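You operate a simulated robot arm through the tools that you are given. There is no shell and no other tool. Be economical: measure what you need, move in short steps, check, and stop when the job is done.

Carry out the task below with a simulated two-armed robot. There is one attempt and no reset: what you move stays moved.

JOB
Switch the coffee maker off and fill the cream and blue cups about to their line.
Fine: plate and jug are hot till the HOT lamp is out: wait for it; the jug goes back on the plate. Set down upright: glass jug.

Only the result counts: the job must be done as asked and must still hold three seconds after the hand-in. Knocking over, shifting, dropping, spilling or breaking anything else fails it.

ROBOT AND FRAMES
Two 7-joint arms with two-finger parallel grippers on one trunk, on a base that drives. Base frame: it is fixed to the floor where the robot stands at the start and does not move with it; the origin is under the middle of the robot, x ahead of it, y to its left, z up. Lengths are in cm, angles in rad, forces in N, time in s.
The left shoulder is at the start at [5, 16.8, 110.3], the right one opposite. With the tool pointing down near the work surface each hand reaches from about 10 to 66 cm from the robot's upright axis, wherever it stands, measured 20 degrees to its own side. Places, roughly: aroma knob [50, 10, 130]; coffee maker [60, 20, 140]; coffee switch [50, 20, 130]; drip stop slider [50, 30, 130]; hot plate [60, 30, 130]; oven [70, -30, 60]. Payload 1.57 kg a hand.
Tool frame (each hand has its own): the origin (TCP) lies between the finger pads and is the grasp point; the fingertips stand 3 cm ahead of it; z points along the fingers, y is the line along which they close. The gripper opens to 8 cm. The fingers are 1.7 cm wide and 1.2 cm thick; the gripper's body (4 by 8.2 cm) begins 8 cm behind the TCP.
Orientation is that of the tool frame in the base frame, as a unit quaternion [x, y, z, w]. With the fingers straight down and closing along the base's y, the tool's x points along the base's -x, its y along +y and its z along -z.

CONTROLS
- The arms move only by the tool apply_moves. It takes "left_plan", "right_plan" or both (then of equal length, played together; a hand with none holds still); each is a list of rows, each an object of numbers (a shift or turn left out is 0, a gripper value left out holds the last): "dx", "dy", "dz": the shift along the tool's x, y, z in units of 150 mm (1.0 is 150 mm); "wx", "wy", "wz": the turn, a rotation vector about the tool's x, y, z in units of 45 degrees (1.0 is 45 degrees); "fingers": the finger opening in cm, from 0 to 8. In form: [{"dx": .., "dy": .., "dz": .., "wx": .., "wy": .., "wz": .., "fingers": ..}, ...]. A call has 1 to 10 rows; each row is the pose to reach, as a shift and turn from the pose commanded when the call began, along the tool's axes at that moment. A call with a number of a shift or a turn outside -1 to 1 is refused whole. Each row takes 0.2 s and may step no farther than 5 cm and 0.15 rad from the row before; otherwise, or with a gripper value out of range, the whole call is refused. Where a pose cannot be reached the arm comes as near as it can. A force on the tool above 40 N (or 10 N above the force at the start of the call, whichever is more), or a blocked arm, ends the call early, and 0.2 s more pass. Each finger travels about 4.5 cm/s and halts on what it meets, pressing with about 27 N; the grip force reading is that of the motor and also rises with nothing between the fingers. The clock runs only during rows and for 0.2 s after the last one: add rows that repeat a pose to give the fingers time. It gives the time, the measured TCP pose, the force on the tool (base axes), the opening and the grip force at its end, in the units of the frame above (readings bear some noise), with the torque about the TCP (base axes, N m) and any sound that the robot's microphone picked up, and new pictures: "pictures" is both (left out), scene, wrist or none (wrist: the cameras of the hands that moved).
- Cameras (640 x 400 px; columns grow to the right, rows downward): "scene" is now at [8.66, 7.89, 132.91]; the picture's right is [0.86, -0.51, 0.00], its down [-0.23, -0.38, -0.90] and it looks along [0.46, 0.77, -0.45] (base axes); focal length 214 px, centre (320, 200). "left" rides on the left gripper at [7.2, 0.7, -12.2] in its tool frame; the picture's right is [-0.09, 1.00, 0.00], its down [-0.84, -0.08, -0.54] and it looks along [-0.54, -0.05, 0.84] (tool axes); focal length 238 px, centre (320, 200). "right" rides on the right gripper at [7.2, -0.7, -12.2] in its tool frame; the picture's right is [0.09, 1.00, 0.00], its down [-0.84, 0.08, -0.54] and it looks along [-0.54, 0.05, 0.84] (tool axes); focal length 238 px, centre (320, 200). There is no depth. A picture from a camera that has moved, and an enlarged one, comes with that camera's place and axes in the base frame and with its lens.
- slide_trunk(by): slides the trunk up (or, below 0, down) by that many cm; the arms and the scene camera ride with it, the base frame stays. It gives what a move gives, with no picture.
- base_move(legs): drives the robot by 1 to 6 legs, each [ahead, left, turn to the left] in cm, cm and rad, along the robot's own axes; the way and the turn of a leg run together, so that a leg with both is an arc; at most 150 cm and 3.142 rad a leg. The arms and the cameras ride along, it lands a little off, and it stops where it bumps. It gives what a move gives, and a new picture of the scene camera.
- head_to(pan, tilt): turns the head with the scene camera to pan (to the left, within 1.396 rad either way) and tilt (down, from -0.506 to 1.204), counted from straight ahead of the robot. It gives what a move gives, and a new picture of the scene camera.
- zoom(camera, box): a new picture of the part [left, top, right, bottom] of that camera's present view, enlarged. No time passes.
- finish_job(): hands the job in; it is judged then, once.

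Go step by step. Nothing tells you exact positions but the pictures and the camera data: compare them with the known pose of the tool, close in by small moves and look again before you grip or let go. The budget is 120 turns and 260 pictures, counting those below and the enlarged ones. Unless the task says otherwise, let go and move clear before handing in, and close with one line.

The tools are called after "Request:" as a command line: name --argument value ..., lists and objects as JSON in quotes. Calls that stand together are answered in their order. apply_moves: Moves the arms, as the interface text tells. Its arguments: {"type":"object","properties":{"left_plan":{"type":"array","items":{"type":"object","properties":{"dx":{"type":"number"},"dy":{"type":"number"},"dz":{"type":"number"},"wx":{"type":"number"},"wy":{"type":"number"},"wz":{"type":"number"},"fingers":{"type":"number"}}}},"right_plan":{"type":"array","items":{"type":"object","properties":{"dx":{"type":"number"},"dy":{"type":"number"},"dz":{"type":"number"},"wx":{"type":"number"},"wy":{"type":"number"},"wz":{"type":"number"},"fingers":{"type":"number"}}}},"pictures":{"type":"string","enum":["both","scene","wrist","none"]}},"required":[]} The other tools are called the same way: slide_trunk (by) slides the trunk up or down; base_move (legs) drives the base; head_to (pan, tilt) turns the head that bears the scene camera; zoom (camera, box) takes an enlarged picture of a part of a camera's view; finish_job () hands the job in.

At the start:

```text
t: 0.0
left_position: [23.72, 25.42, 99.98]
left_orientation: [-0.001, 1.0, -0.002, -0.002]
left_force: [0.6, 0.4, 0.1]
left_ft_torque: [0.0, -0.01, -0.01]
left_opening: 8.0
left_finger_force: 0.0
right_position: [34.05, 6.33, 99.98]
right_orientation: [0.0, 1.0, 0.0, 0.0]
right_force: [-0.1, 0.0, 0.6]
right_ft_torque: [0.0, -0.03, 0.01]
right_opening: 7.99
right_finger_force: 0.1
trunk travel left (down, up): [-27.1, 17.1]
robot x, y, heading: [0.31, -0.38, 0.001]
head pan, tilt: [1.035, 0.463]
```

scene: 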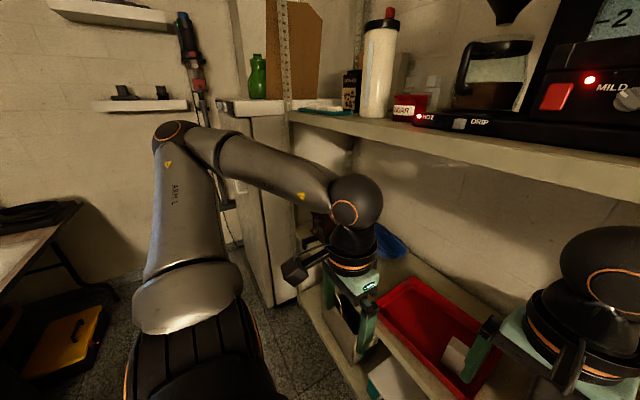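
right: 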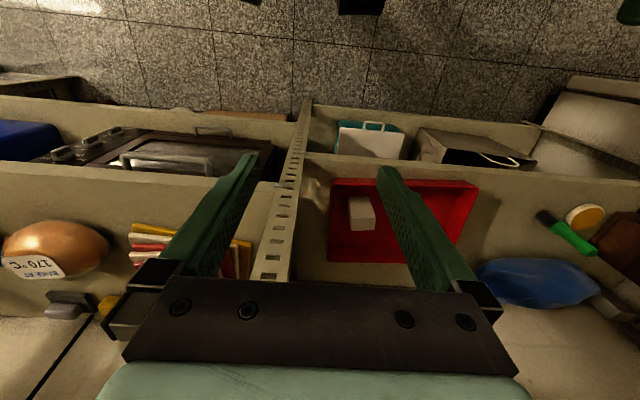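
left: 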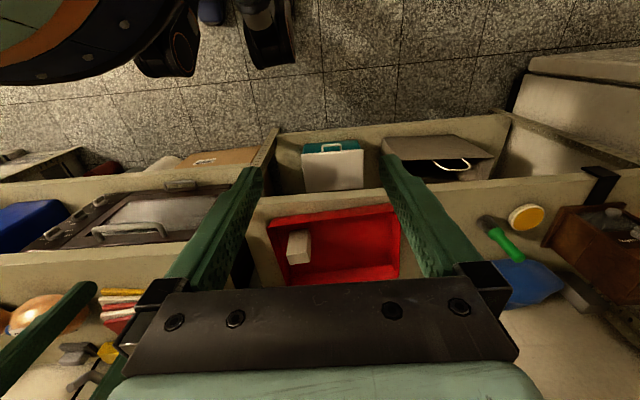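

The coffee maker is on the upper shelf ahead-left with a lit switch and HOT lamp. I'll turn the head to see the shelf better.

Request:
head_to --pan 0.35 --tilt 0.1

Request:
head_to --pan -0.6 --tilt 0.2

```text
t: 1.1
left_position: [23.8, 25.46, 100.08]
left_orientation: [-0.001, 1.0, -0.001, 0.0]
left_force: [0.3, 0.7, 0.3]
left_ft_torque: [0.01, -0.01, 0.01]
left_opening: 8.02
left_finger_force: 0.0
right_position: [34.08, 6.39, 99.96]
right_orientation: [0.001, 1.0, 0.0, 0.0]
right_force: [-0.3, 1.1, 0.5]
right_ft_torque: [0.05, 0.01, 0.04]
right_opening: 8.0
right_finger_force: 0.0
trunk travel left (down, up): [-27.1, 17.1]
robot x, y, heading: [0.04, -0.1, 0.001]
head pan, tilt: [0.351, 0.099]
camera scene: at [12.62, 3.17, 136.28], right [0.34, -0.94, 0.0], down [-0.09, -0.03, -0.99], along [0.93, 0.34, -0.1], focal length 214 px, centre (320, 200)
```

scene: 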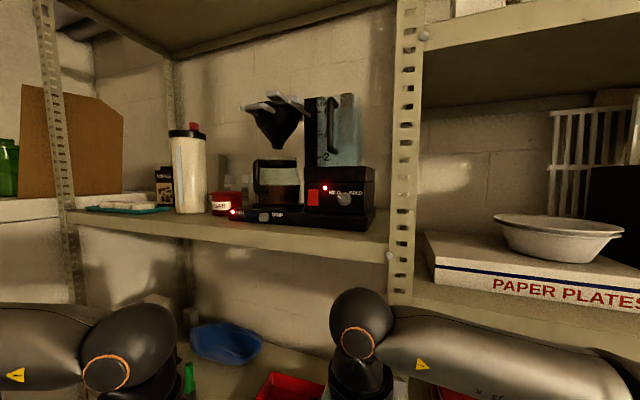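

```text
t: 2.3
left_position: [23.64, 25.48, 99.98]
left_orientation: [-0.001, 1.0, -0.001, -0.001]
left_force: [0.0, -0.5, 0.5]
left_ft_torque: [-0.02, 0.0, 0.01]
left_opening: 7.97
left_finger_force: 0.1
right_position: [34.01, 6.37, 99.86]
right_orientation: [0.001, 1.0, -0.001, 0.0]
right_force: [0.5, 0.1, 0.7]
right_ft_torque: [-0.01, -0.01, 0.01]
right_opening: 7.99
right_finger_force: 0.0
trunk travel left (down, up): [-27.1, 17.1]
robot x, y, heading: [-0.16, -0.09, 0.001]
head pan, tilt: [-0.6, 0.201]
camera scene: at [11.67, -5.26, 135.35], right [-0.56, -0.83, 0.0], down [-0.16, 0.11, -0.98], along [0.81, -0.55, -0.2], focal length 214 px, centre (320, 200)
```

scene: 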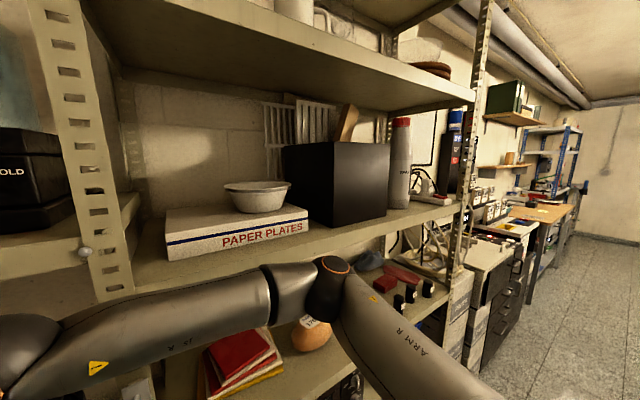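

The coffee maker is visible; the cups are not found yet. I'll look closer and search up and to the left.

Request:
zoom --camera "scene" --box '[220, 0, 500, 175]'

Request:
head_to --pan 0.2 --tilt -0.4

Request:
head_to --pan 1.39 --tilt 0.25

Request:
head_to --pan 0.4 --tilt 0.75

```text
2.29 times, centred on (360, 88) of scene
camera zoom: at [11.67, -5.26, 135.35], right [-0.56, -0.83, 0.0], down [-0.16, 0.11, -0.98], along [0.81, -0.55, -0.2], focal length 490 px, centre (229, 457)
```

zoom: 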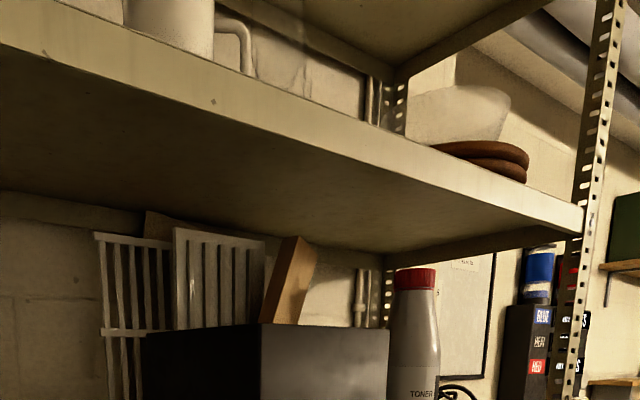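

```text
t: 3.4
left_position: [23.79, 25.46, 100.08]
left_orientation: [-0.001, 1.0, -0.002, -0.001]
left_force: [0.2, -0.1, 1.0]
left_ft_torque: [-0.02, -0.01, 0.02]
left_opening: 7.99
left_finger_force: 0.1
right_position: [34.14, 6.46, 99.92]
right_orientation: [-0.001, 1.0, 0.0, 0.0]
right_force: [0.2, -0.5, -0.5]
right_ft_torque: [0.02, -0.03, 0.03]
right_opening: 7.98
right_finger_force: 0.0
trunk travel left (down, up): [-27.1, 17.1]
robot x, y, heading: [-0.13, 0.31, -0.001]
head pan, tilt: [0.201, -0.4]
camera scene: at [11.16, 1.46, 140.49], right [0.2, -0.98, 0.0], down [0.38, 0.08, -0.92], along [0.9, 0.18, 0.39], focal length 214 px, centre (320, 200)
```

scene: 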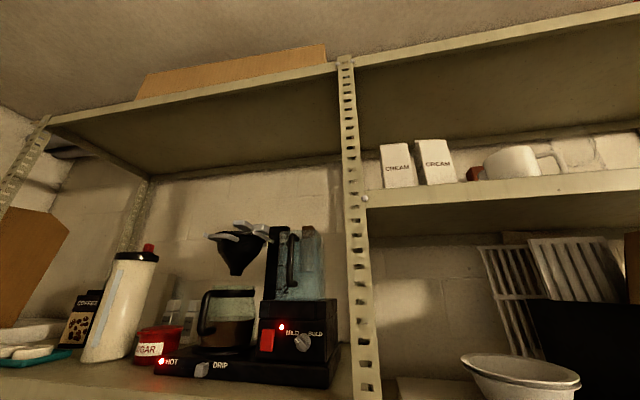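

```text
t: 4.8
left_position: [23.76, 25.57, 100.06]
left_orientation: [-0.001, 1.0, -0.001, -0.002]
left_force: [-0.3, 0.1, 0.5]
left_ft_torque: [0.02, 0.01, 0.03]
left_opening: 8.0
left_finger_force: 0.0
right_position: [34.09, 6.44, 100.02]
right_orientation: [0.0, 1.0, 0.0, 0.001]
right_force: [0.1, -0.6, 0.2]
right_ft_torque: [0.01, -0.02, 0.01]
right_opening: 8.01
right_finger_force: 0.0
trunk travel left (down, up): [-27.1, 17.1]
robot x, y, heading: [0.33, 0.31, -0.0]
head pan, tilt: [1.389, 0.25]
camera scene: at [5.67, 9.18, 134.89], right [0.98, -0.18, 0.0], down [-0.04, -0.24, -0.97], along [0.18, 0.95, -0.25], focal length 214 px, centre (320, 200)
```

scene: 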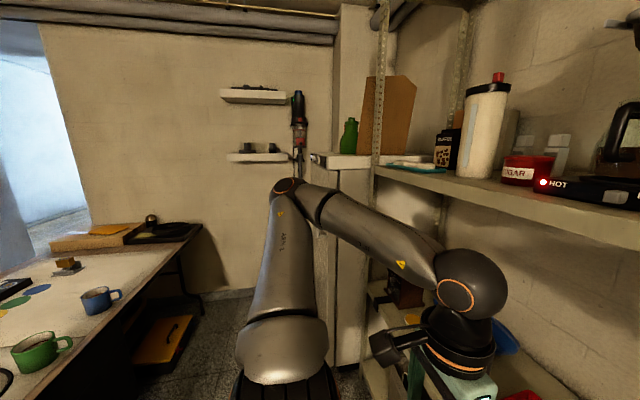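

```text
t: 6.1
left_position: [23.83, 25.48, 100.05]
left_orientation: [-0.001, 1.0, -0.001, 0.0]
left_force: [0.5, -0.4, 0.4]
left_ft_torque: [-0.01, -0.03, -0.01]
left_opening: 8.0
left_finger_force: 0.0
right_position: [34.14, 6.39, 99.93]
right_orientation: [0.0, 1.0, -0.001, 0.0]
right_force: [-1.1, 0.6, -0.5]
right_ft_torque: [0.0, 0.02, -0.01]
right_opening: 7.95
right_finger_force: 0.2
trunk travel left (down, up): [-27.1, 17.1]
robot x, y, heading: [0.2, 0.08, 0.002]
head pan, tilt: [0.4, 0.75]
camera scene: at [11.61, 3.23, 130.38], right [0.39, -0.92, 0.0], down [-0.63, -0.27, -0.73], along [0.67, 0.29, -0.68], focal length 214 px, centre (320, 200)
```

scene: 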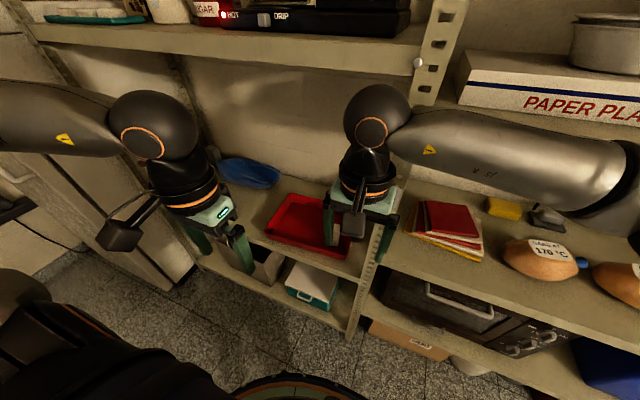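

The blue and green cups are on a table behind-left; the cream one is probably there too. I'll zoom in on the coffee maker first.

Request:
head_to --pan 0.4 --tilt 0.1

Request:
zoom --camera "scene" --box '[220, 80, 420, 240]'

```text
t: 7.1
left_position: [23.75, 25.51, 100.02]
left_orientation: [-0.001, 1.0, -0.001, -0.001]
left_force: [0.1, 0.0, 0.1]
left_ft_torque: [-0.03, -0.01, 0.01]
left_opening: 7.98
left_finger_force: 0.1
right_position: [34.19, 6.3, 99.95]
right_orientation: [0.0, 1.0, 0.0, 0.0]
right_force: [-0.4, 0.7, 0.1]
right_ft_torque: [0.0, 0.01, 0.02]
right_opening: 8.01
right_finger_force: 0.1
trunk travel left (down, up): [-27.1, 17.1]
robot x, y, heading: [-0.05, -0.26, -0.002]
head pan, tilt: [0.4, 0.099]
camera scene: at [12.46, 3.58, 136.28], right [0.39, -0.92, 0.0], down [-0.09, -0.04, -0.99], along [0.92, 0.39, -0.1], focal length 214 px, centre (320, 200)
```

scene: 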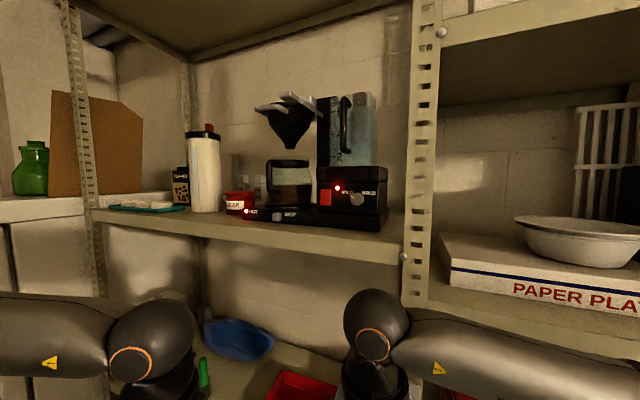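

```text
2.50 times, centred on (320, 160) of scene
camera zoom: at [12.46, 3.58, 136.28], right [0.39, -0.92, 0.0], down [-0.09, -0.04, -0.99], along [0.92, 0.39, -0.1], focal length 536 px, centre (320, 300)
```

zoom: 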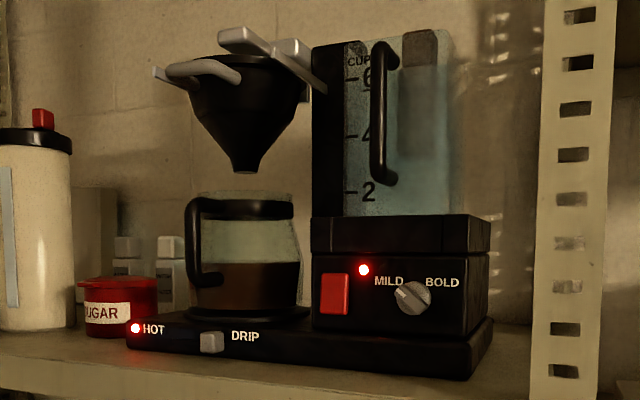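

I'll raise the trunk to get the arms to shelf height and gain parallax for triangulation.

Request:
slide_trunk --by 17

Request:
head_to --pan 0.4 --tilt 0.4

Request:
zoom --camera "scene" --box '[220, 80, 420, 240]'

```text
t: 9.0
left_position: [23.86, 25.51, 117.06]
left_orientation: [0.0, 1.0, -0.001, -0.001]
left_force: [0.5, -0.2, -0.2]
left_ft_torque: [0.03, 0.0, 0.02]
left_opening: 8.01
left_finger_force: 0.1
right_position: [34.12, 6.47, 116.96]
right_orientation: [0.0, 1.0, 0.0, 0.0]
right_force: [-0.6, 0.3, -0.3]
right_ft_torque: [0.0, -0.04, 0.0]
right_opening: 7.98
right_finger_force: 0.0
trunk travel left (down, up): [-44.1, 0.1]
robot x, y, heading: [-0.08, 0.14, -0.001]
head pan, tilt: [0.4, 0.099]
```

```text
t: 9.8
left_position: [23.85, 25.56, 117.0]
left_orientation: [-0.001, 1.0, -0.002, -0.001]
left_force: [0.2, 0.5, 0.6]
left_ft_torque: [0.01, 0.0, 0.01]
left_opening: 8.0
left_finger_force: 0.1
right_position: [34.2, 6.4, 117.02]
right_orientation: [0.0, 1.0, 0.0, -0.001]
right_force: [0.4, 0.1, -0.2]
right_ft_torque: [-0.02, -0.01, 0.0]
right_opening: 7.98
right_finger_force: 0.0
trunk travel left (down, up): [-44.1, 0.1]
robot x, y, heading: [-0.11, 0.03, -0.004]
head pan, tilt: [0.4, 0.4]
camera scene: at [12.51, 3.6, 150.5], right [0.39, -0.92, 0.0], down [-0.36, -0.15, -0.92], along [0.85, 0.36, -0.39], focal length 214 px, centre (320, 200)
```

scene: 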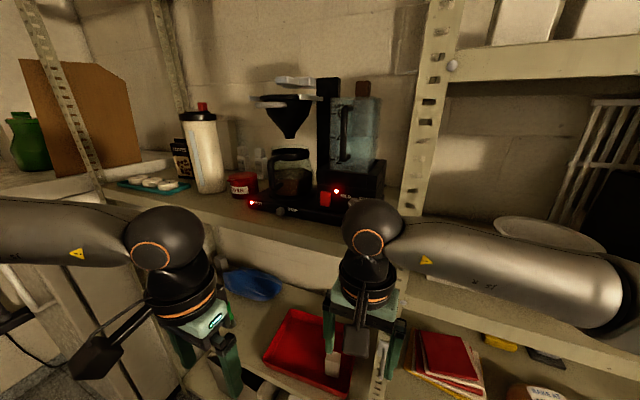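

```text
2.50 times, centred on (320, 160) of scene
camera zoom: at [12.51, 3.6, 150.5], right [0.39, -0.92, 0.0], down [-0.36, -0.15, -0.92], along [0.85, 0.36, -0.39], focal length 536 px, centre (320, 300)
```

zoom: 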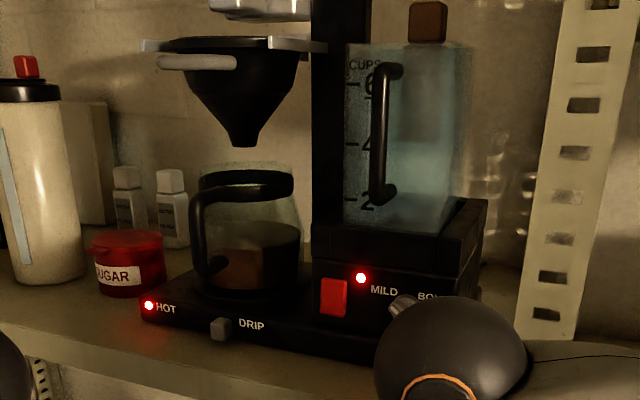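

I put the switch at about [52.9, 19.4, 132.5] and the jug handle near [53, 33, 137], with the shelf edge at x≈48. Next I'll bring the left hand up and turn it to point forward.

Request:
apply_moves --left_plan '[{"dx": -0.1, "dz": -0.17, "wy": -0.167, "fingers": 0}, {"dx": -0.2, "dz": -0.33, "wy": -0.333}, {"dx": -0.3, "dz": -0.5, "wy": -0.5}, {"dx": -0.4, "dz": -0.67, "wy": -0.667}, {"dx": -0.5, "dz": -0.83, "wy": -0.833}, {"dx": -0.6, "dz": -1.0, "wy": -1.0}]' --pictures "wrist"

```text
t: 11.2
left_position: [33.07, 25.34, 131.83]
left_orientation: [-0.001, 0.924, 0.0, 0.383]
left_force: [-0.2, -0.1, 0.7]
left_ft_torque: [0.01, -0.03, -0.01]
left_opening: 0.01
left_finger_force: 21.4
right_position: [34.1, 6.48, 116.91]
right_orientation: [0.0, 1.0, 0.0, 0.0]
right_force: [0.0, -0.4, -0.6]
right_ft_torque: [0.0, -0.02, 0.03]
right_opening: 8.01
right_finger_force: 0.1
trunk travel left (down, up): [-44.1, 0.1]
robot x, y, heading: [-0.23, 0.3, -0.001]
head pan, tilt: [0.4, 0.4]
camera left: at [19.46, 25.89, 135.53], right [0.06, 1.0, 0.06], down [0.21, -0.08, 0.98], along [0.98, -0.05, -0.21], focal length 238 px, centre (320, 200)
```

left: 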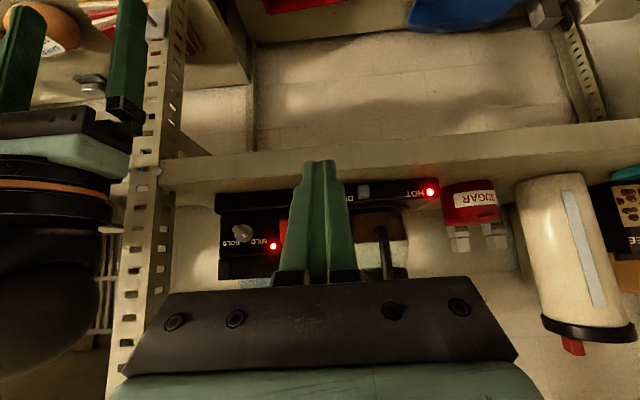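

Continuing the rotation to horizontal while moving to stand in front of the switch.

Request:
apply_moves --left_plan '[{"dx": -0.1, "dy": -0.067, "dz": 0.089, "wy": -0.167}, {"dx": -0.2, "dy": -0.133, "dz": 0.178, "wy": -0.333}, {"dx": -0.3, "dy": -0.2, "dz": 0.267, "wy": -0.5}, {"dx": -0.4, "dy": -0.267, "dz": 0.355, "wy": -0.667}, {"dx": -0.5, "dy": -0.333, "dz": 0.444, "wy": -0.833}, {"dx": -0.6, "dy": -0.4, "dz": 0.533, "wy": -1.0}]'

Request:
zoom --camera "scene" --box '[240, 120, 400, 220]'

```text
t: 12.6
left_position: [46.64, 19.17, 133.08]
left_orientation: [-0.001, 0.708, -0.001, 0.706]
left_force: [0.3, -0.3, 0.0]
left_ft_torque: [0.01, 0.01, -0.01]
left_opening: 0.0
left_finger_force: 21.9
left hand out of reach, approached as far as the arm can: row 2, 3, 4, 5, 6
right_position: [34.22, 6.4, 116.92]
right_orientation: [0.0, 1.0, 0.0, -0.002]
right_force: [-0.1, 0.4, 0.6]
right_ft_torque: [-0.01, -0.02, 0.01]
right_opening: 8.01
right_finger_force: 0.0
trunk travel left (down, up): [-44.1, 0.1]
robot x, y, heading: [-0.15, 0.01, -0.001]
head pan, tilt: [0.4, 0.4]
camera scene: at [12.61, 3.58, 150.48], right [0.39, -0.92, 0.0], down [-0.36, -0.15, -0.92], along [0.85, 0.36, -0.39], focal length 214 px, centre (320, 200)
camera left: at [34.62, 19.61, 126.03], right [0.0, 1.0, 0.09], down [-0.54, -0.08, 0.84], along [0.84, -0.05, 0.54], focal length 238 px, centre (320, 200)
```

scene: 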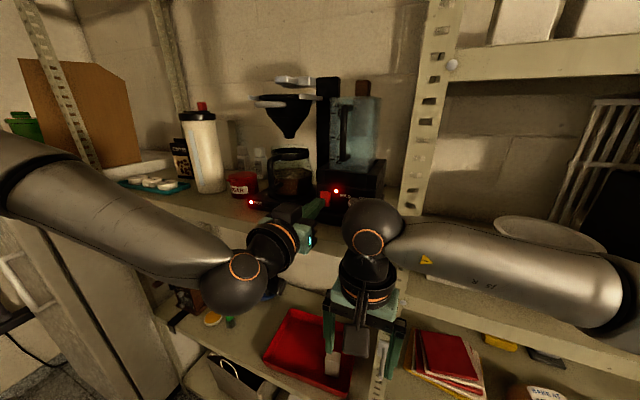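
left: 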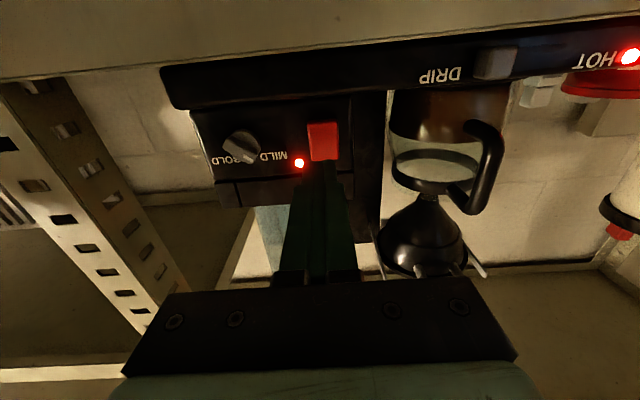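

```text
4.00 times, centred on (320, 170) of scene
camera zoom: at [12.61, 3.58, 150.48], right [0.39, -0.92, 0.0], down [-0.36, -0.15, -0.92], along [0.85, 0.36, -0.39], focal length 858 px, centre (320, 320)
```

zoom: 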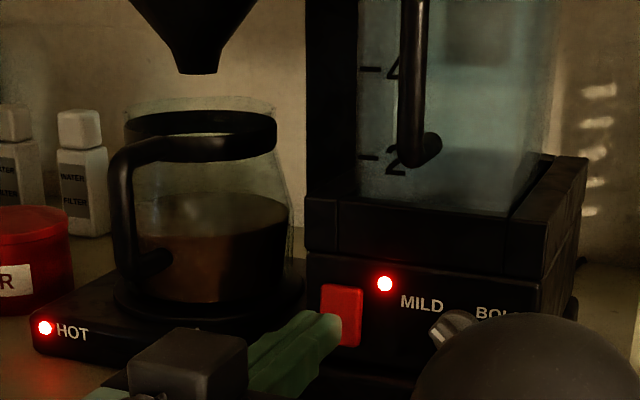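

The fingertips stand in front of the red rocker. I'll zoom in to see how it tilts.

Request:
zoom --camera "left" --box '[270, 100, 390, 175]'

Request:
zoom --camera "scene" --box '[310, 180, 350, 205]'

```text
5.33 times, centred on (330, 138) of left
camera zoom: at [34.62, 19.61, 126.03], right [0.0, 1.0, 0.09], down [-0.54, -0.08, 0.84], along [0.84, -0.05, 0.54], focal length 1271 px, centre (267, 533)
```

zoom: 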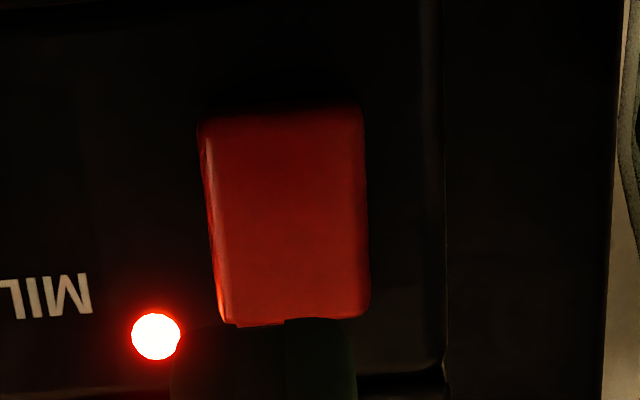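

```text
16.00 times, centred on (330, 192) of scene
camera zoom: at [12.61, 3.58, 150.48], right [0.39, -0.92, 0.0], down [-0.36, -0.15, -0.92], along [0.85, 0.36, -0.39], focal length 3432 px, centre (160, 320)
```

zoom: 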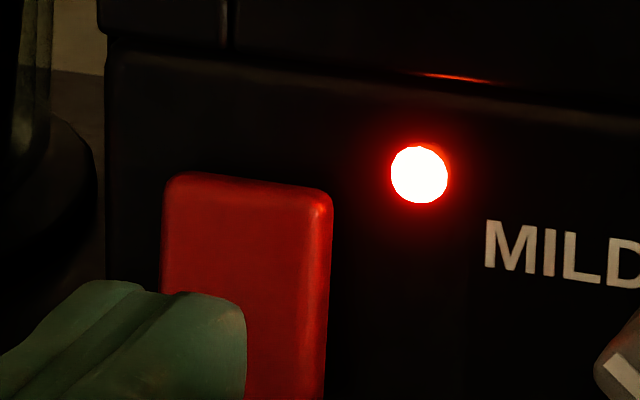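

The upper end seems to stand out, so I'll press the upper half gently.

Request:
apply_moves --left_plan '[{"dx": -0.03, "dz": 0.1}, {"dx": -0.03, "dz": 0.15}, {"dx": -0.03, "dz": 0.18}, {"dx": -0.03, "dz": 0.2}]' --pictures "wrist"

Request:
zoom --camera "scene" --box '[300, 170, 364, 210]'

```text
t: 13.6
left_position: [49.6, 19.35, 133.61]
left_orientation: [0.0, 0.707, 0.0, 0.707]
left_force: [0.7, -0.4, -0.4]
left_ft_torque: [-0.01, -0.02, -0.01]
left_opening: 0.0
left_finger_force: 21.0
right_position: [34.03, 6.38, 117.0]
right_orientation: [0.0, 1.0, 0.0, -0.001]
right_force: [0.2, 0.6, -0.2]
right_ft_torque: [-0.02, 0.0, 0.0]
right_opening: 7.98
right_finger_force: 0.1
trunk travel left (down, up): [-44.1, 0.1]
robot x, y, heading: [-0.22, 0.09, 0.001]
head pan, tilt: [0.4, 0.4]
camera left: at [37.63, 19.85, 126.59], right [0.0, 1.0, 0.09], down [-0.54, -0.08, 0.84], along [0.84, -0.05, 0.54], focal length 238 px, centre (320, 200)
```

left: 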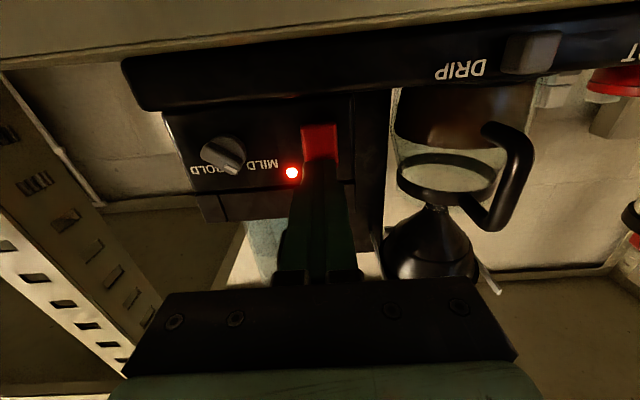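

```text
10.00 times, centred on (332, 190) of scene
camera zoom: at [12.51, 3.6, 150.49], right [0.39, -0.92, 0.0], down [-0.36, -0.15, -0.92], along [0.85, 0.36, -0.39], focal length 2145 px, centre (200, 300)
```

zoom: 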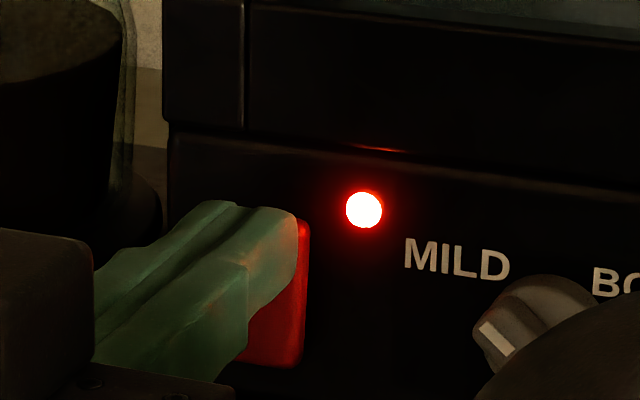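

The tips are almost touching. I'll press on in small increments.

Request:
apply_moves --left_plan '[{"dz": 0.02}, {"dz": 0.04}, {"dz": 0.06}, {"dz": 0.08}]' --pictures "wrist"

Request:
zoom --camera "scene" --box '[300, 170, 364, 210]'

```text
t: 14.6
left_position: [49.69, 19.4, 133.66]
left_orientation: [-0.001, 0.708, 0.0, 0.706]
left_force: [-25.0, 4.9, 2.7]
left_ft_torque: [-0.07, 0.12, 0.17]
left_opening: 0.01
left_finger_force: 21.3
right_position: [33.73, 6.69, 117.11]
right_orientation: [-0.002, 1.0, 0.0, 0.003]
right_force: [0.9, 0.5, 0.2]
right_ft_torque: [0.0, -0.04, -0.01]
right_opening: 7.97
right_finger_force: 0.1
trunk travel left (down, up): [-44.1, 0.1]
robot x, y, heading: [0.05, 0.01, 0.001]
head pan, tilt: [0.4, 0.4]
stopped in row 4 (left hand): the force on the tool passed its limit (the readings are from after the stop); the commanded pose is now the measured one
camera left: at [37.66, 19.87, 126.65], right [0.0, 1.0, 0.09], down [-0.54, -0.08, 0.84], along [0.84, -0.05, 0.54], focal length 238 px, centre (320, 200)
```

left: 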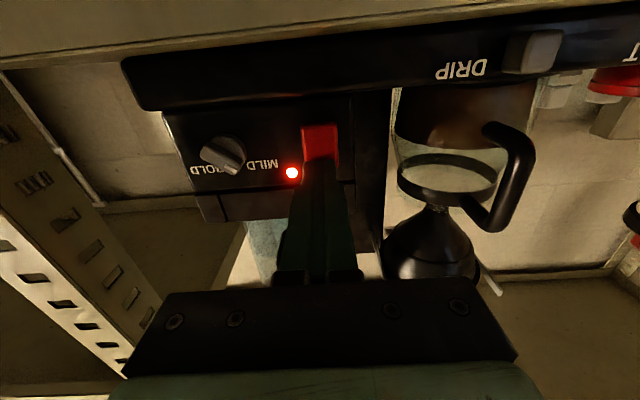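

```text
10.00 times, centred on (332, 190) of scene
camera zoom: at [11.82, 3.75, 150.57], right [0.39, -0.92, 0.0], down [-0.35, -0.15, -0.92], along [0.85, 0.36, -0.39], focal length 2145 px, centre (200, 300)
```

zoom: 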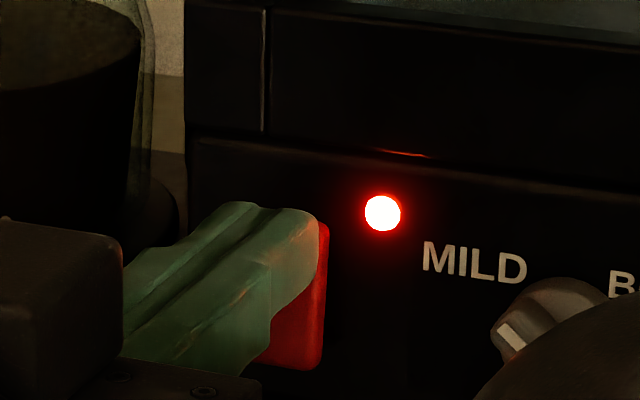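

The top half doesn't give, so that end is already pressed in. I'll back off, drop to the lower half and press there.

Request:
apply_moves --left_plan '[{"dz": -0.12}, {"dz": -0.12, "dx": 0.09}, {"dz": -0.12, "dx": 0.175}, {"dz": -0.04, "dx": 0.175}, {"dz": 0, "dx": 0.175}, {"dz": 0.02, "dx": 0.175}, {"dz": 0.04, "dx": 0.175}]' --pictures "wrist"

Request:
zoom --camera "scene" --box '[300, 170, 364, 210]'

```text
t: 16.2
left_position: [49.79, 19.21, 131.56]
left_orientation: [-0.001, 0.713, 0.0, 0.701]
left_force: [-10.2, -0.6, -5.6]
left_ft_torque: [0.02, 0.15, -0.02]
left_opening: 0.01
left_finger_force: 20.1
left hand out of reach, approached as far as the arm can: row 3, 4, 5, 6, 7
right_position: [33.98, 6.52, 116.93]
right_orientation: [-0.001, 1.0, 0.0, 0.001]
right_force: [-0.4, -1.3, 0.2]
right_ft_torque: [-0.02, 0.02, -0.03]
right_opening: 8.0
right_finger_force: 0.2
trunk travel left (down, up): [-44.1, 0.1]
robot x, y, heading: [-0.35, 0.09, 0.002]
head pan, tilt: [0.4, 0.4]
heard: click
camera left: at [37.49, 19.78, 124.7], right [0.0, 1.0, 0.09], down [-0.53, -0.08, 0.85], along [0.85, -0.05, 0.52], focal length 238 px, centre (320, 200)
```

left: 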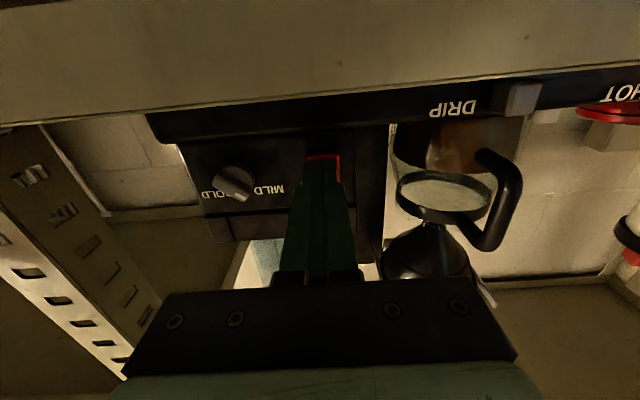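

```text
10.00 times, centred on (332, 190) of scene
camera zoom: at [12.28, 3.64, 150.5], right [0.39, -0.92, 0.0], down [-0.36, -0.15, -0.92], along [0.85, 0.36, -0.39], focal length 2145 px, centre (200, 300)
```

zoom: 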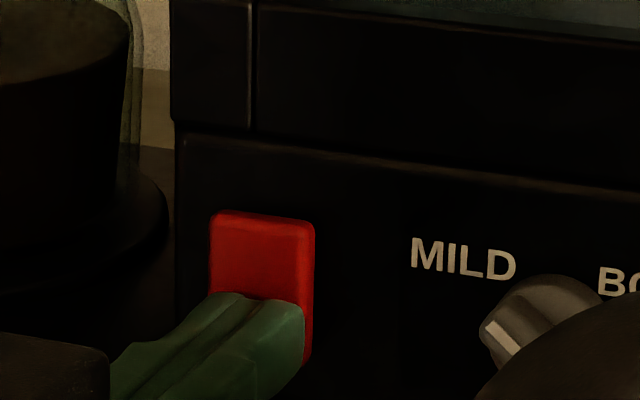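

The switch clicked and the power lamp is out. I'll back off, then look at the HOT lamp and the handle.

Request:
apply_moves --left_plan '[{"dz": -0.15}, {"dz": -0.4}, {"dz": -0.65}]'

Request:
zoom --camera "scene" --box '[220, 110, 380, 230]'

```text
t: 17.0
left_position: [45.64, 17.21, 134.18]
left_orientation: [0.0, 0.711, 0.001, 0.703]
left_force: [0.2, -0.7, 0.4]
left_ft_torque: [-0.02, -0.02, 0.04]
left_opening: 0.0
left_finger_force: 21.7
left hand out of reach, approached as far as the arm can: row 2, 3
right_position: [34.13, 6.35, 117.03]
right_orientation: [-0.001, 1.0, 0.001, 0.0]
right_force: [-0.9, -0.7, 0.8]
right_ft_torque: [0.03, -0.03, -0.04]
right_opening: 7.98
right_finger_force: 0.1
trunk travel left (down, up): [-44.1, 0.1]
robot x, y, heading: [0.13, 0.02, 0.004]
head pan, tilt: [0.4, 0.4]
heard: click, click
camera scene: at [12.37, 3.53, 150.5], right [0.39, -0.92, 0.0], down [-0.36, -0.15, -0.92], along [0.85, 0.36, -0.39], focal length 214 px, centre (320, 200)
camera left: at [33.53, 17.76, 127.12], right [0.0, 1.0, 0.09], down [-0.53, -0.08, 0.84], along [0.85, -0.05, 0.53], focal length 238 px, centre (320, 200)
```

scene: 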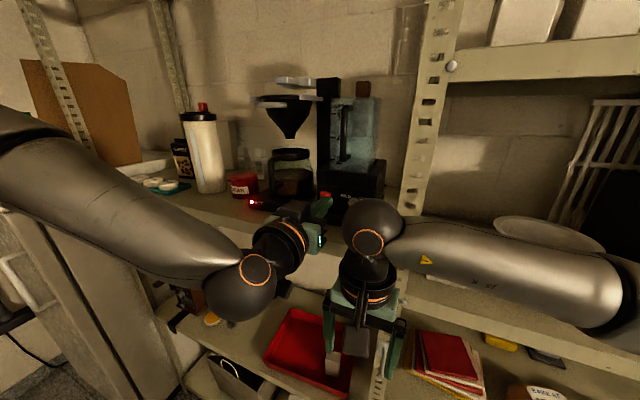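
left: 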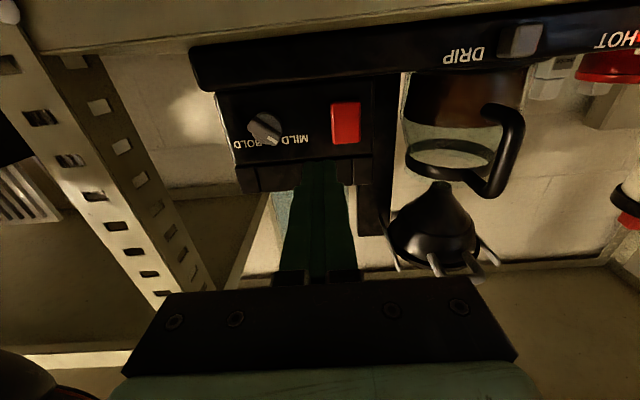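

```text
3.33 times, centred on (300, 170) of scene
camera zoom: at [12.37, 3.53, 150.5], right [0.39, -0.92, 0.0], down [-0.36, -0.15, -0.92], along [0.85, 0.36, -0.39], focal length 715 px, centre (387, 300)
```

zoom: 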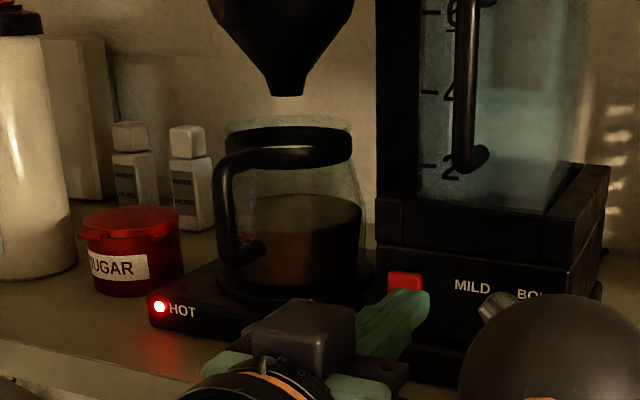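

The hand slid up when retracting (an arm limit) and I heard two clicks, so I need to check that the switch is still off.

Request:
zoom --camera "left" --box '[210, 80, 402, 200]'

Request:
zoom --camera "scene" --box '[300, 170, 364, 210]'

```text
3.33 times, centred on (306, 140) of left
camera zoom: at [33.53, 17.76, 127.12], right [0.0, 1.0, 0.09], down [-0.53, -0.08, 0.84], along [0.85, -0.05, 0.53], focal length 794 px, centre (367, 400)
```

zoom: 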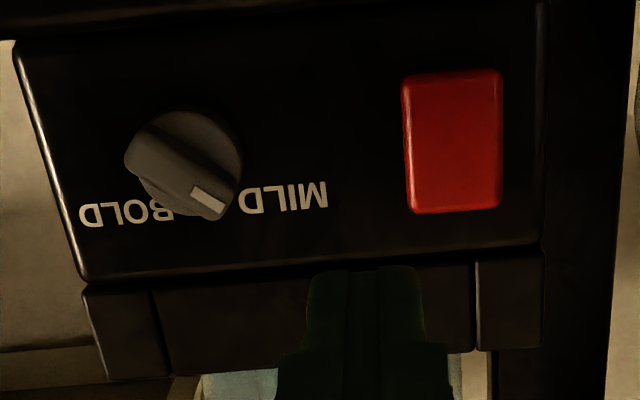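

```text
10.00 times, centred on (332, 190) of scene
camera zoom: at [12.37, 3.53, 150.5], right [0.39, -0.92, 0.0], down [-0.36, -0.15, -0.92], along [0.85, 0.36, -0.39], focal length 2145 px, centre (200, 300)
```

zoom: 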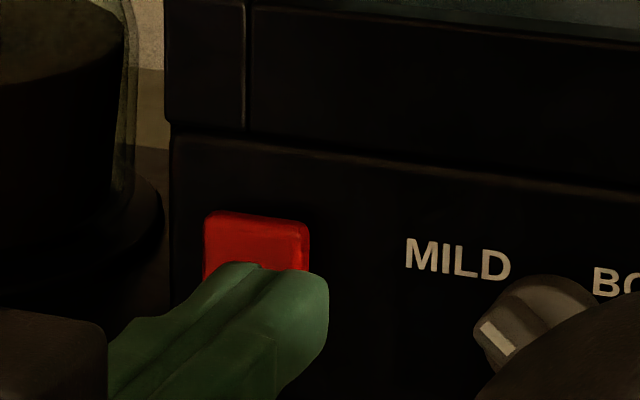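

The lamp is off and the switch is unlit. I'll back the base off 14 cm to give the arm comfortable room.

Request:
base_move --legs '[[-14, 0, 0]]'

Request:
zoom --camera "scene" --box '[220, 90, 380, 190]'

```text
t: 18.3
left_position: [31.55, 17.2, 134.07]
left_orientation: [0.001, 0.71, -0.001, 0.704]
left_force: [-0.8, -0.2, 0.3]
left_ft_torque: [0.03, 0.01, 0.02]
left_opening: 0.0
left_finger_force: 21.4
right_position: [19.73, 6.4, 117.05]
right_orientation: [0.0, 1.0, 0.0, 0.0]
right_force: [0.1, -0.1, 0.1]
right_ft_torque: [0.01, -0.02, 0.02]
right_opening: 8.0
right_finger_force: 0.0
trunk travel left (down, up): [-44.1, 0.1]
robot x, y, heading: [-13.8, 0.11, 0.002]
head pan, tilt: [0.4, 0.4]
camera scene: at [-1.77, 3.6, 150.5], right [0.39, -0.92, 0.0], down [-0.36, -0.15, -0.92], along [0.85, 0.36, -0.39], focal length 214 px, centre (320, 200)
```

scene: 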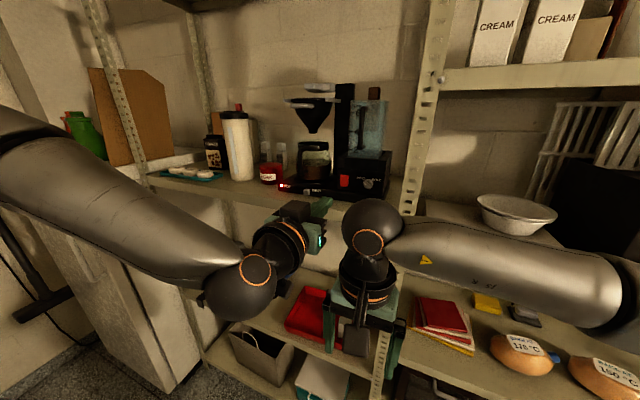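

```text
4.00 times, centred on (300, 140) of scene
camera zoom: at [-1.77, 3.6, 150.5], right [0.39, -0.92, 0.0], down [-0.36, -0.15, -0.92], along [0.85, 0.36, -0.39], focal length 858 px, centre (400, 440)
```

zoom: 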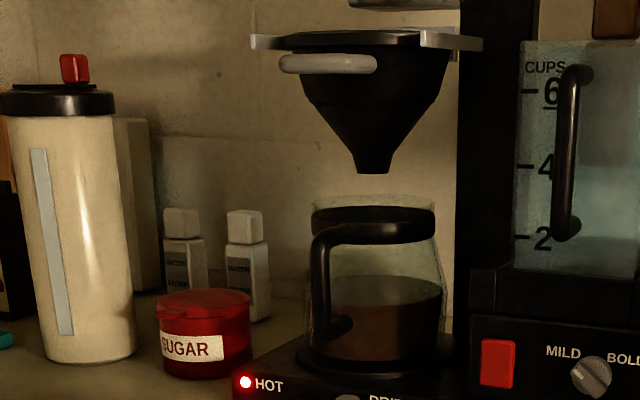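

The HOT lamp is still lit. While it cools I'll turn left to survey the table with the cups.

Request:
base_move --legs '[[0, 0, 1.2]]'

Request:
head_to --pan 1.1 --tilt 0.45

```text
t: 21.7
left_position: [-14.5, 48.83, 134.01]
left_orientation: [-0.406, 0.583, 0.402, 0.578]
left_force: [-0.2, -0.1, -0.1]
left_ft_torque: [0.01, 0.02, -0.01]
left_opening: 0.0
left_finger_force: 21.2
right_position: [-8.51, 34.4, 116.98]
right_orientation: [-0.572, 0.82, 0.0, 0.0]
right_force: [0.3, 0.4, 0.2]
right_ft_torque: [0.0, 0.01, 0.03]
right_opening: 8.0
right_finger_force: 0.0
trunk travel left (down, up): [-44.1, 0.1]
robot x, y, heading: [-14.15, -0.21, 1.221]
head pan, tilt: [0.4, 0.4]
camera scene: at [-13.27, 13.01, 150.49], right [1.0, 0.05, 0.0], down [0.02, -0.39, -0.92], along [-0.04, 0.92, -0.39], focal length 214 px, centre (320, 200)
```

scene: 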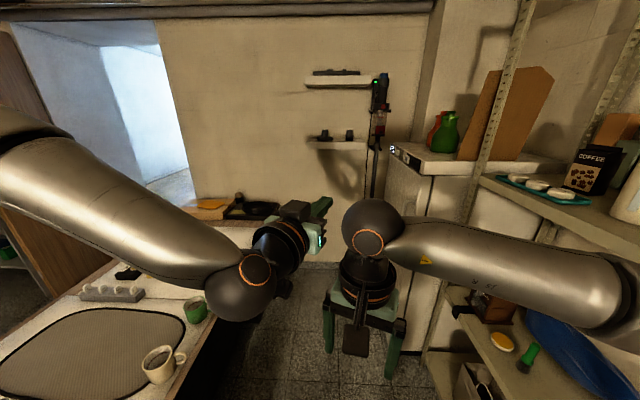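

```text
t: 22.8
left_position: [-14.47, 48.97, 134.0]
left_orientation: [-0.406, 0.584, 0.401, 0.578]
left_force: [0.2, -0.1, 0.2]
left_ft_torque: [0.05, -0.01, 0.0]
left_opening: 0.0
left_finger_force: 21.3
right_position: [-8.52, 34.21, 116.96]
right_orientation: [-0.572, 0.82, 0.0, 0.001]
right_force: [-0.8, -0.9, 0.9]
right_ft_torque: [-0.02, 0.02, 0.03]
right_opening: 8.0
right_finger_force: 0.1
trunk travel left (down, up): [-44.1, 0.1]
robot x, y, heading: [-13.99, 0.12, 1.22]
head pan, tilt: [1.1, 0.45]
camera scene: at [-19.06, 10.5, 150.02], right [0.73, 0.68, 0.0], down [0.3, -0.32, -0.9], along [-0.61, 0.66, -0.44], focal length 214 px, centre (320, 200)
```

scene: 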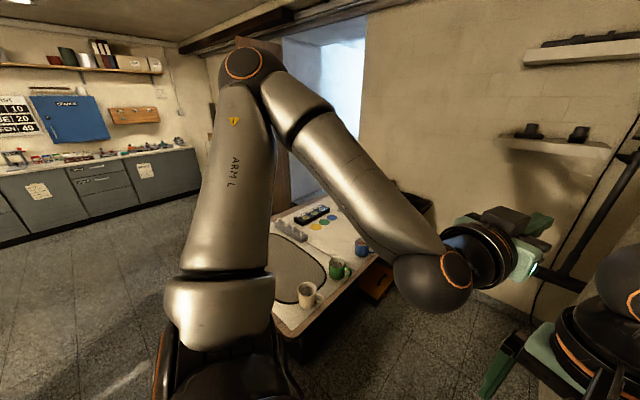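

The cups stand in a row on the table at x≈-62 (cream y≈50, green y≈69, blue y≈88). I'll now place the robot facing the jug handle, at about (-6.5, 34) with heading -0.4.

Request:
base_move --legs '[[0, 0, -1.62], [-6.3, 34.2, 0]]'

Request:
head_to --pan 0.15 --tilt 0.35

Request:
zoom --camera "scene" --box '[220, 90, 420, 215]'

```text
t: 28.9
left_position: [41.56, 31.85, 134.05]
left_orientation: [0.137, 0.698, -0.136, 0.69]
left_force: [0.4, 0.2, -0.2]
left_ft_torque: [-0.01, -0.02, -0.01]
left_opening: 0.0
left_finger_force: 20.8
right_position: [26.68, 26.32, 116.95]
right_orientation: [0.192, 0.981, 0.0, 0.0]
right_force: [0.5, -0.3, -0.6]
right_ft_torque: [-0.04, -0.02, 0.0]
right_opening: 7.98
right_finger_force: 0.1
trunk travel left (down, up): [-44.1, 0.1]
robot x, y, heading: [-7.36, 33.19, -0.385]
head pan, tilt: [1.1, 0.45]
camera scene: at [3.3, 37.8, 150.02], right [0.65, -0.76, 0.0], down [-0.33, -0.28, -0.9], along [0.68, 0.59, -0.44], focal length 214 px, centre (320, 200)
```

scene: 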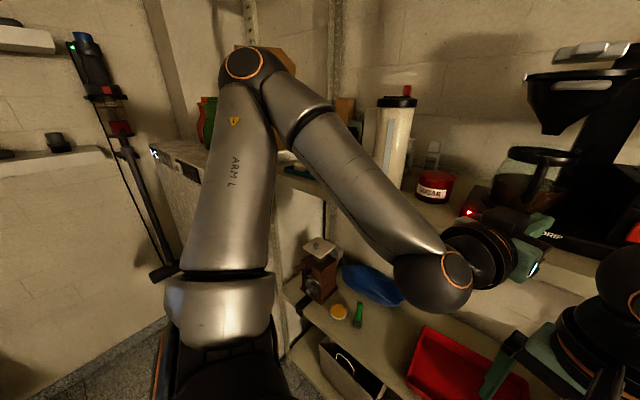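

```text
t: 30.2
left_position: [41.55, 31.91, 134.06]
left_orientation: [0.137, 0.697, -0.136, 0.691]
left_force: [-0.9, 0.6, -0.5]
left_ft_torque: [-0.01, -0.04, -0.02]
left_opening: 0.0
left_finger_force: 21.3
right_position: [26.73, 26.25, 116.98]
right_orientation: [0.193, 0.981, 0.0, 0.0]
right_force: [0.0, -0.5, -0.2]
right_ft_torque: [0.05, 0.01, -0.02]
right_opening: 8.02
right_finger_force: 0.2
trunk travel left (down, up): [-44.1, 0.1]
robot x, y, heading: [-7.36, 32.87, -0.388]
head pan, tilt: [0.15, 0.351]
camera scene: at [5.39, 29.55, 150.94], right [-0.23, -0.97, 0.0], down [-0.33, 0.08, -0.94], along [0.91, -0.22, -0.34], focal length 214 px, centre (320, 200)
```

scene: 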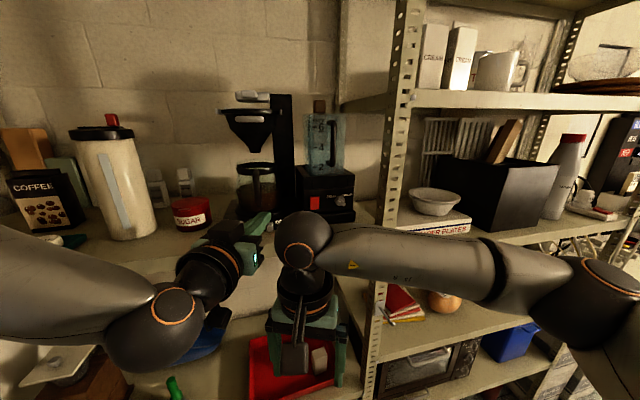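

```text
3.20 times, centred on (320, 152) of scene
camera zoom: at [5.39, 29.55, 150.94], right [-0.23, -0.97, 0.0], down [-0.33, 0.08, -0.94], along [0.91, -0.22, -0.34], focal length 686 px, centre (320, 352)
```

zoom: 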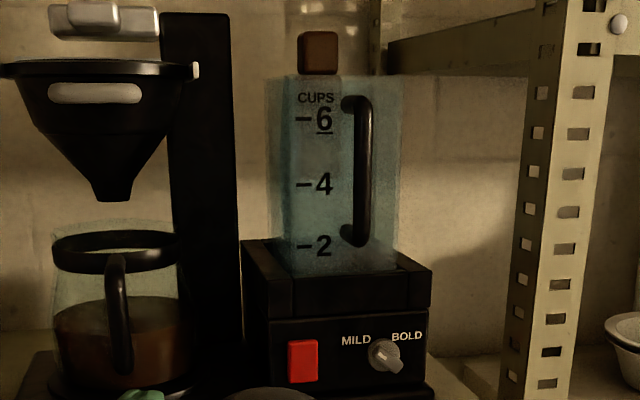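

The handle points nearly along -x and lies around [52, 32.5, 137]. I'll square the left hand to +x in front of it, open, and look.

Request:
apply_moves --left_plan '[{"dx": -0.07, "dy": 0.02, "dz": 0.02, "wx": -0.17, "fingers": 6}, {"dx": -0.14, "dy": 0.05, "dz": 0.05, "wx": -0.34}, {"dx": -0.2, "dy": 0.07, "dz": 0.07, "wx": -0.494}, {"dx": -0.2, "dy": 0.07, "dz": 0.07, "wx": -0.494}, {"dx": -0.2, "dy": 0.07, "dz": 0.07, "wx": -0.494}]'

Request:
zoom --camera "scene" --box '[160, 100, 360, 260]'

```text
t: 31.4
left_position: [42.98, 32.68, 136.89]
left_orientation: [0.001, 0.712, 0.003, 0.702]
left_force: [7.7, 3.1, -4.4]
left_ft_torque: [0.11, -0.63, -0.19]
left_opening: 6.04
left_finger_force: 0.0
right_position: [26.86, 26.17, 117.11]
right_orientation: [0.194, 0.981, 0.002, 0.001]
right_force: [-0.3, 0.1, -0.6]
right_ft_torque: [-0.03, 0.02, -0.01]
right_opening: 7.99
right_finger_force: 0.0
trunk travel left (down, up): [-44.1, 0.1]
robot x, y, heading: [-7.28, 33.21, -0.385]
head pan, tilt: [0.15, 0.351]
camera scene: at [5.42, 29.53, 150.94], right [-0.23, -0.97, 0.0], down [-0.33, 0.08, -0.94], along [0.91, -0.22, -0.34], focal length 214 px, centre (320, 200)
camera left: at [30.82, 33.26, 129.94], right [0.0, 1.0, 0.1], down [-0.53, -0.08, 0.84], along [0.85, -0.05, 0.53], focal length 238 px, centre (320, 200)
```

scene: 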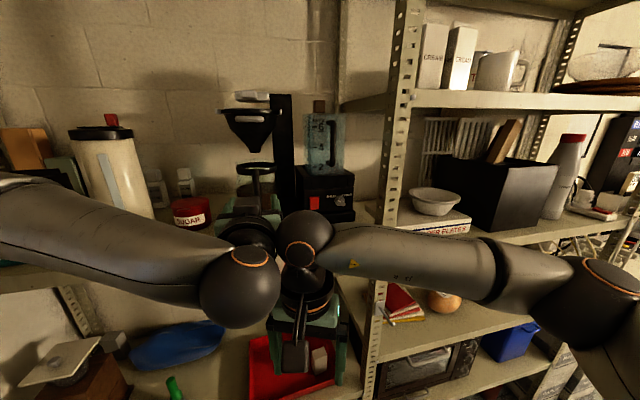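
left: 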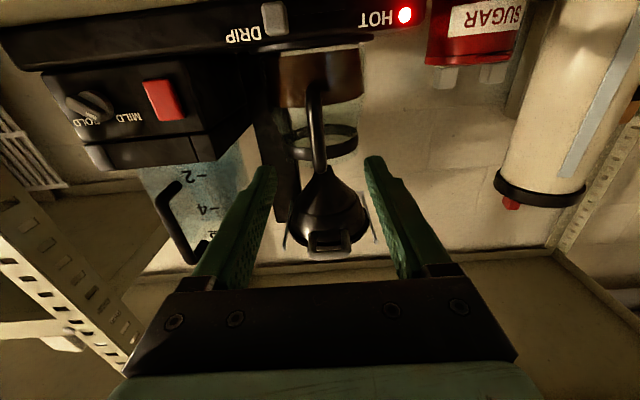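

```text
2.50 times, centred on (260, 180) of scene
camera zoom: at [5.42, 29.53, 150.94], right [-0.23, -0.97, 0.0], down [-0.33, 0.08, -0.94], along [0.91, -0.22, -0.34], focal length 536 px, centre (470, 250)
```

zoom: 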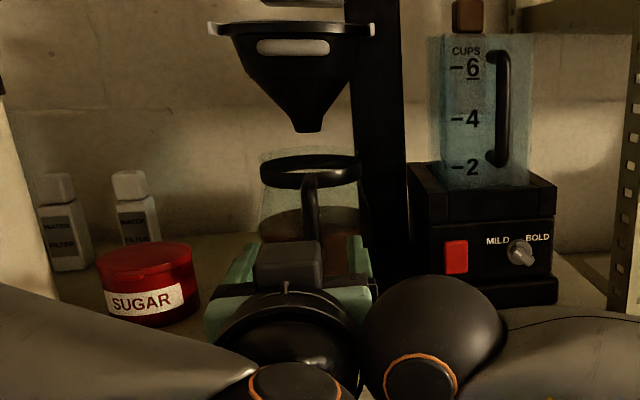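

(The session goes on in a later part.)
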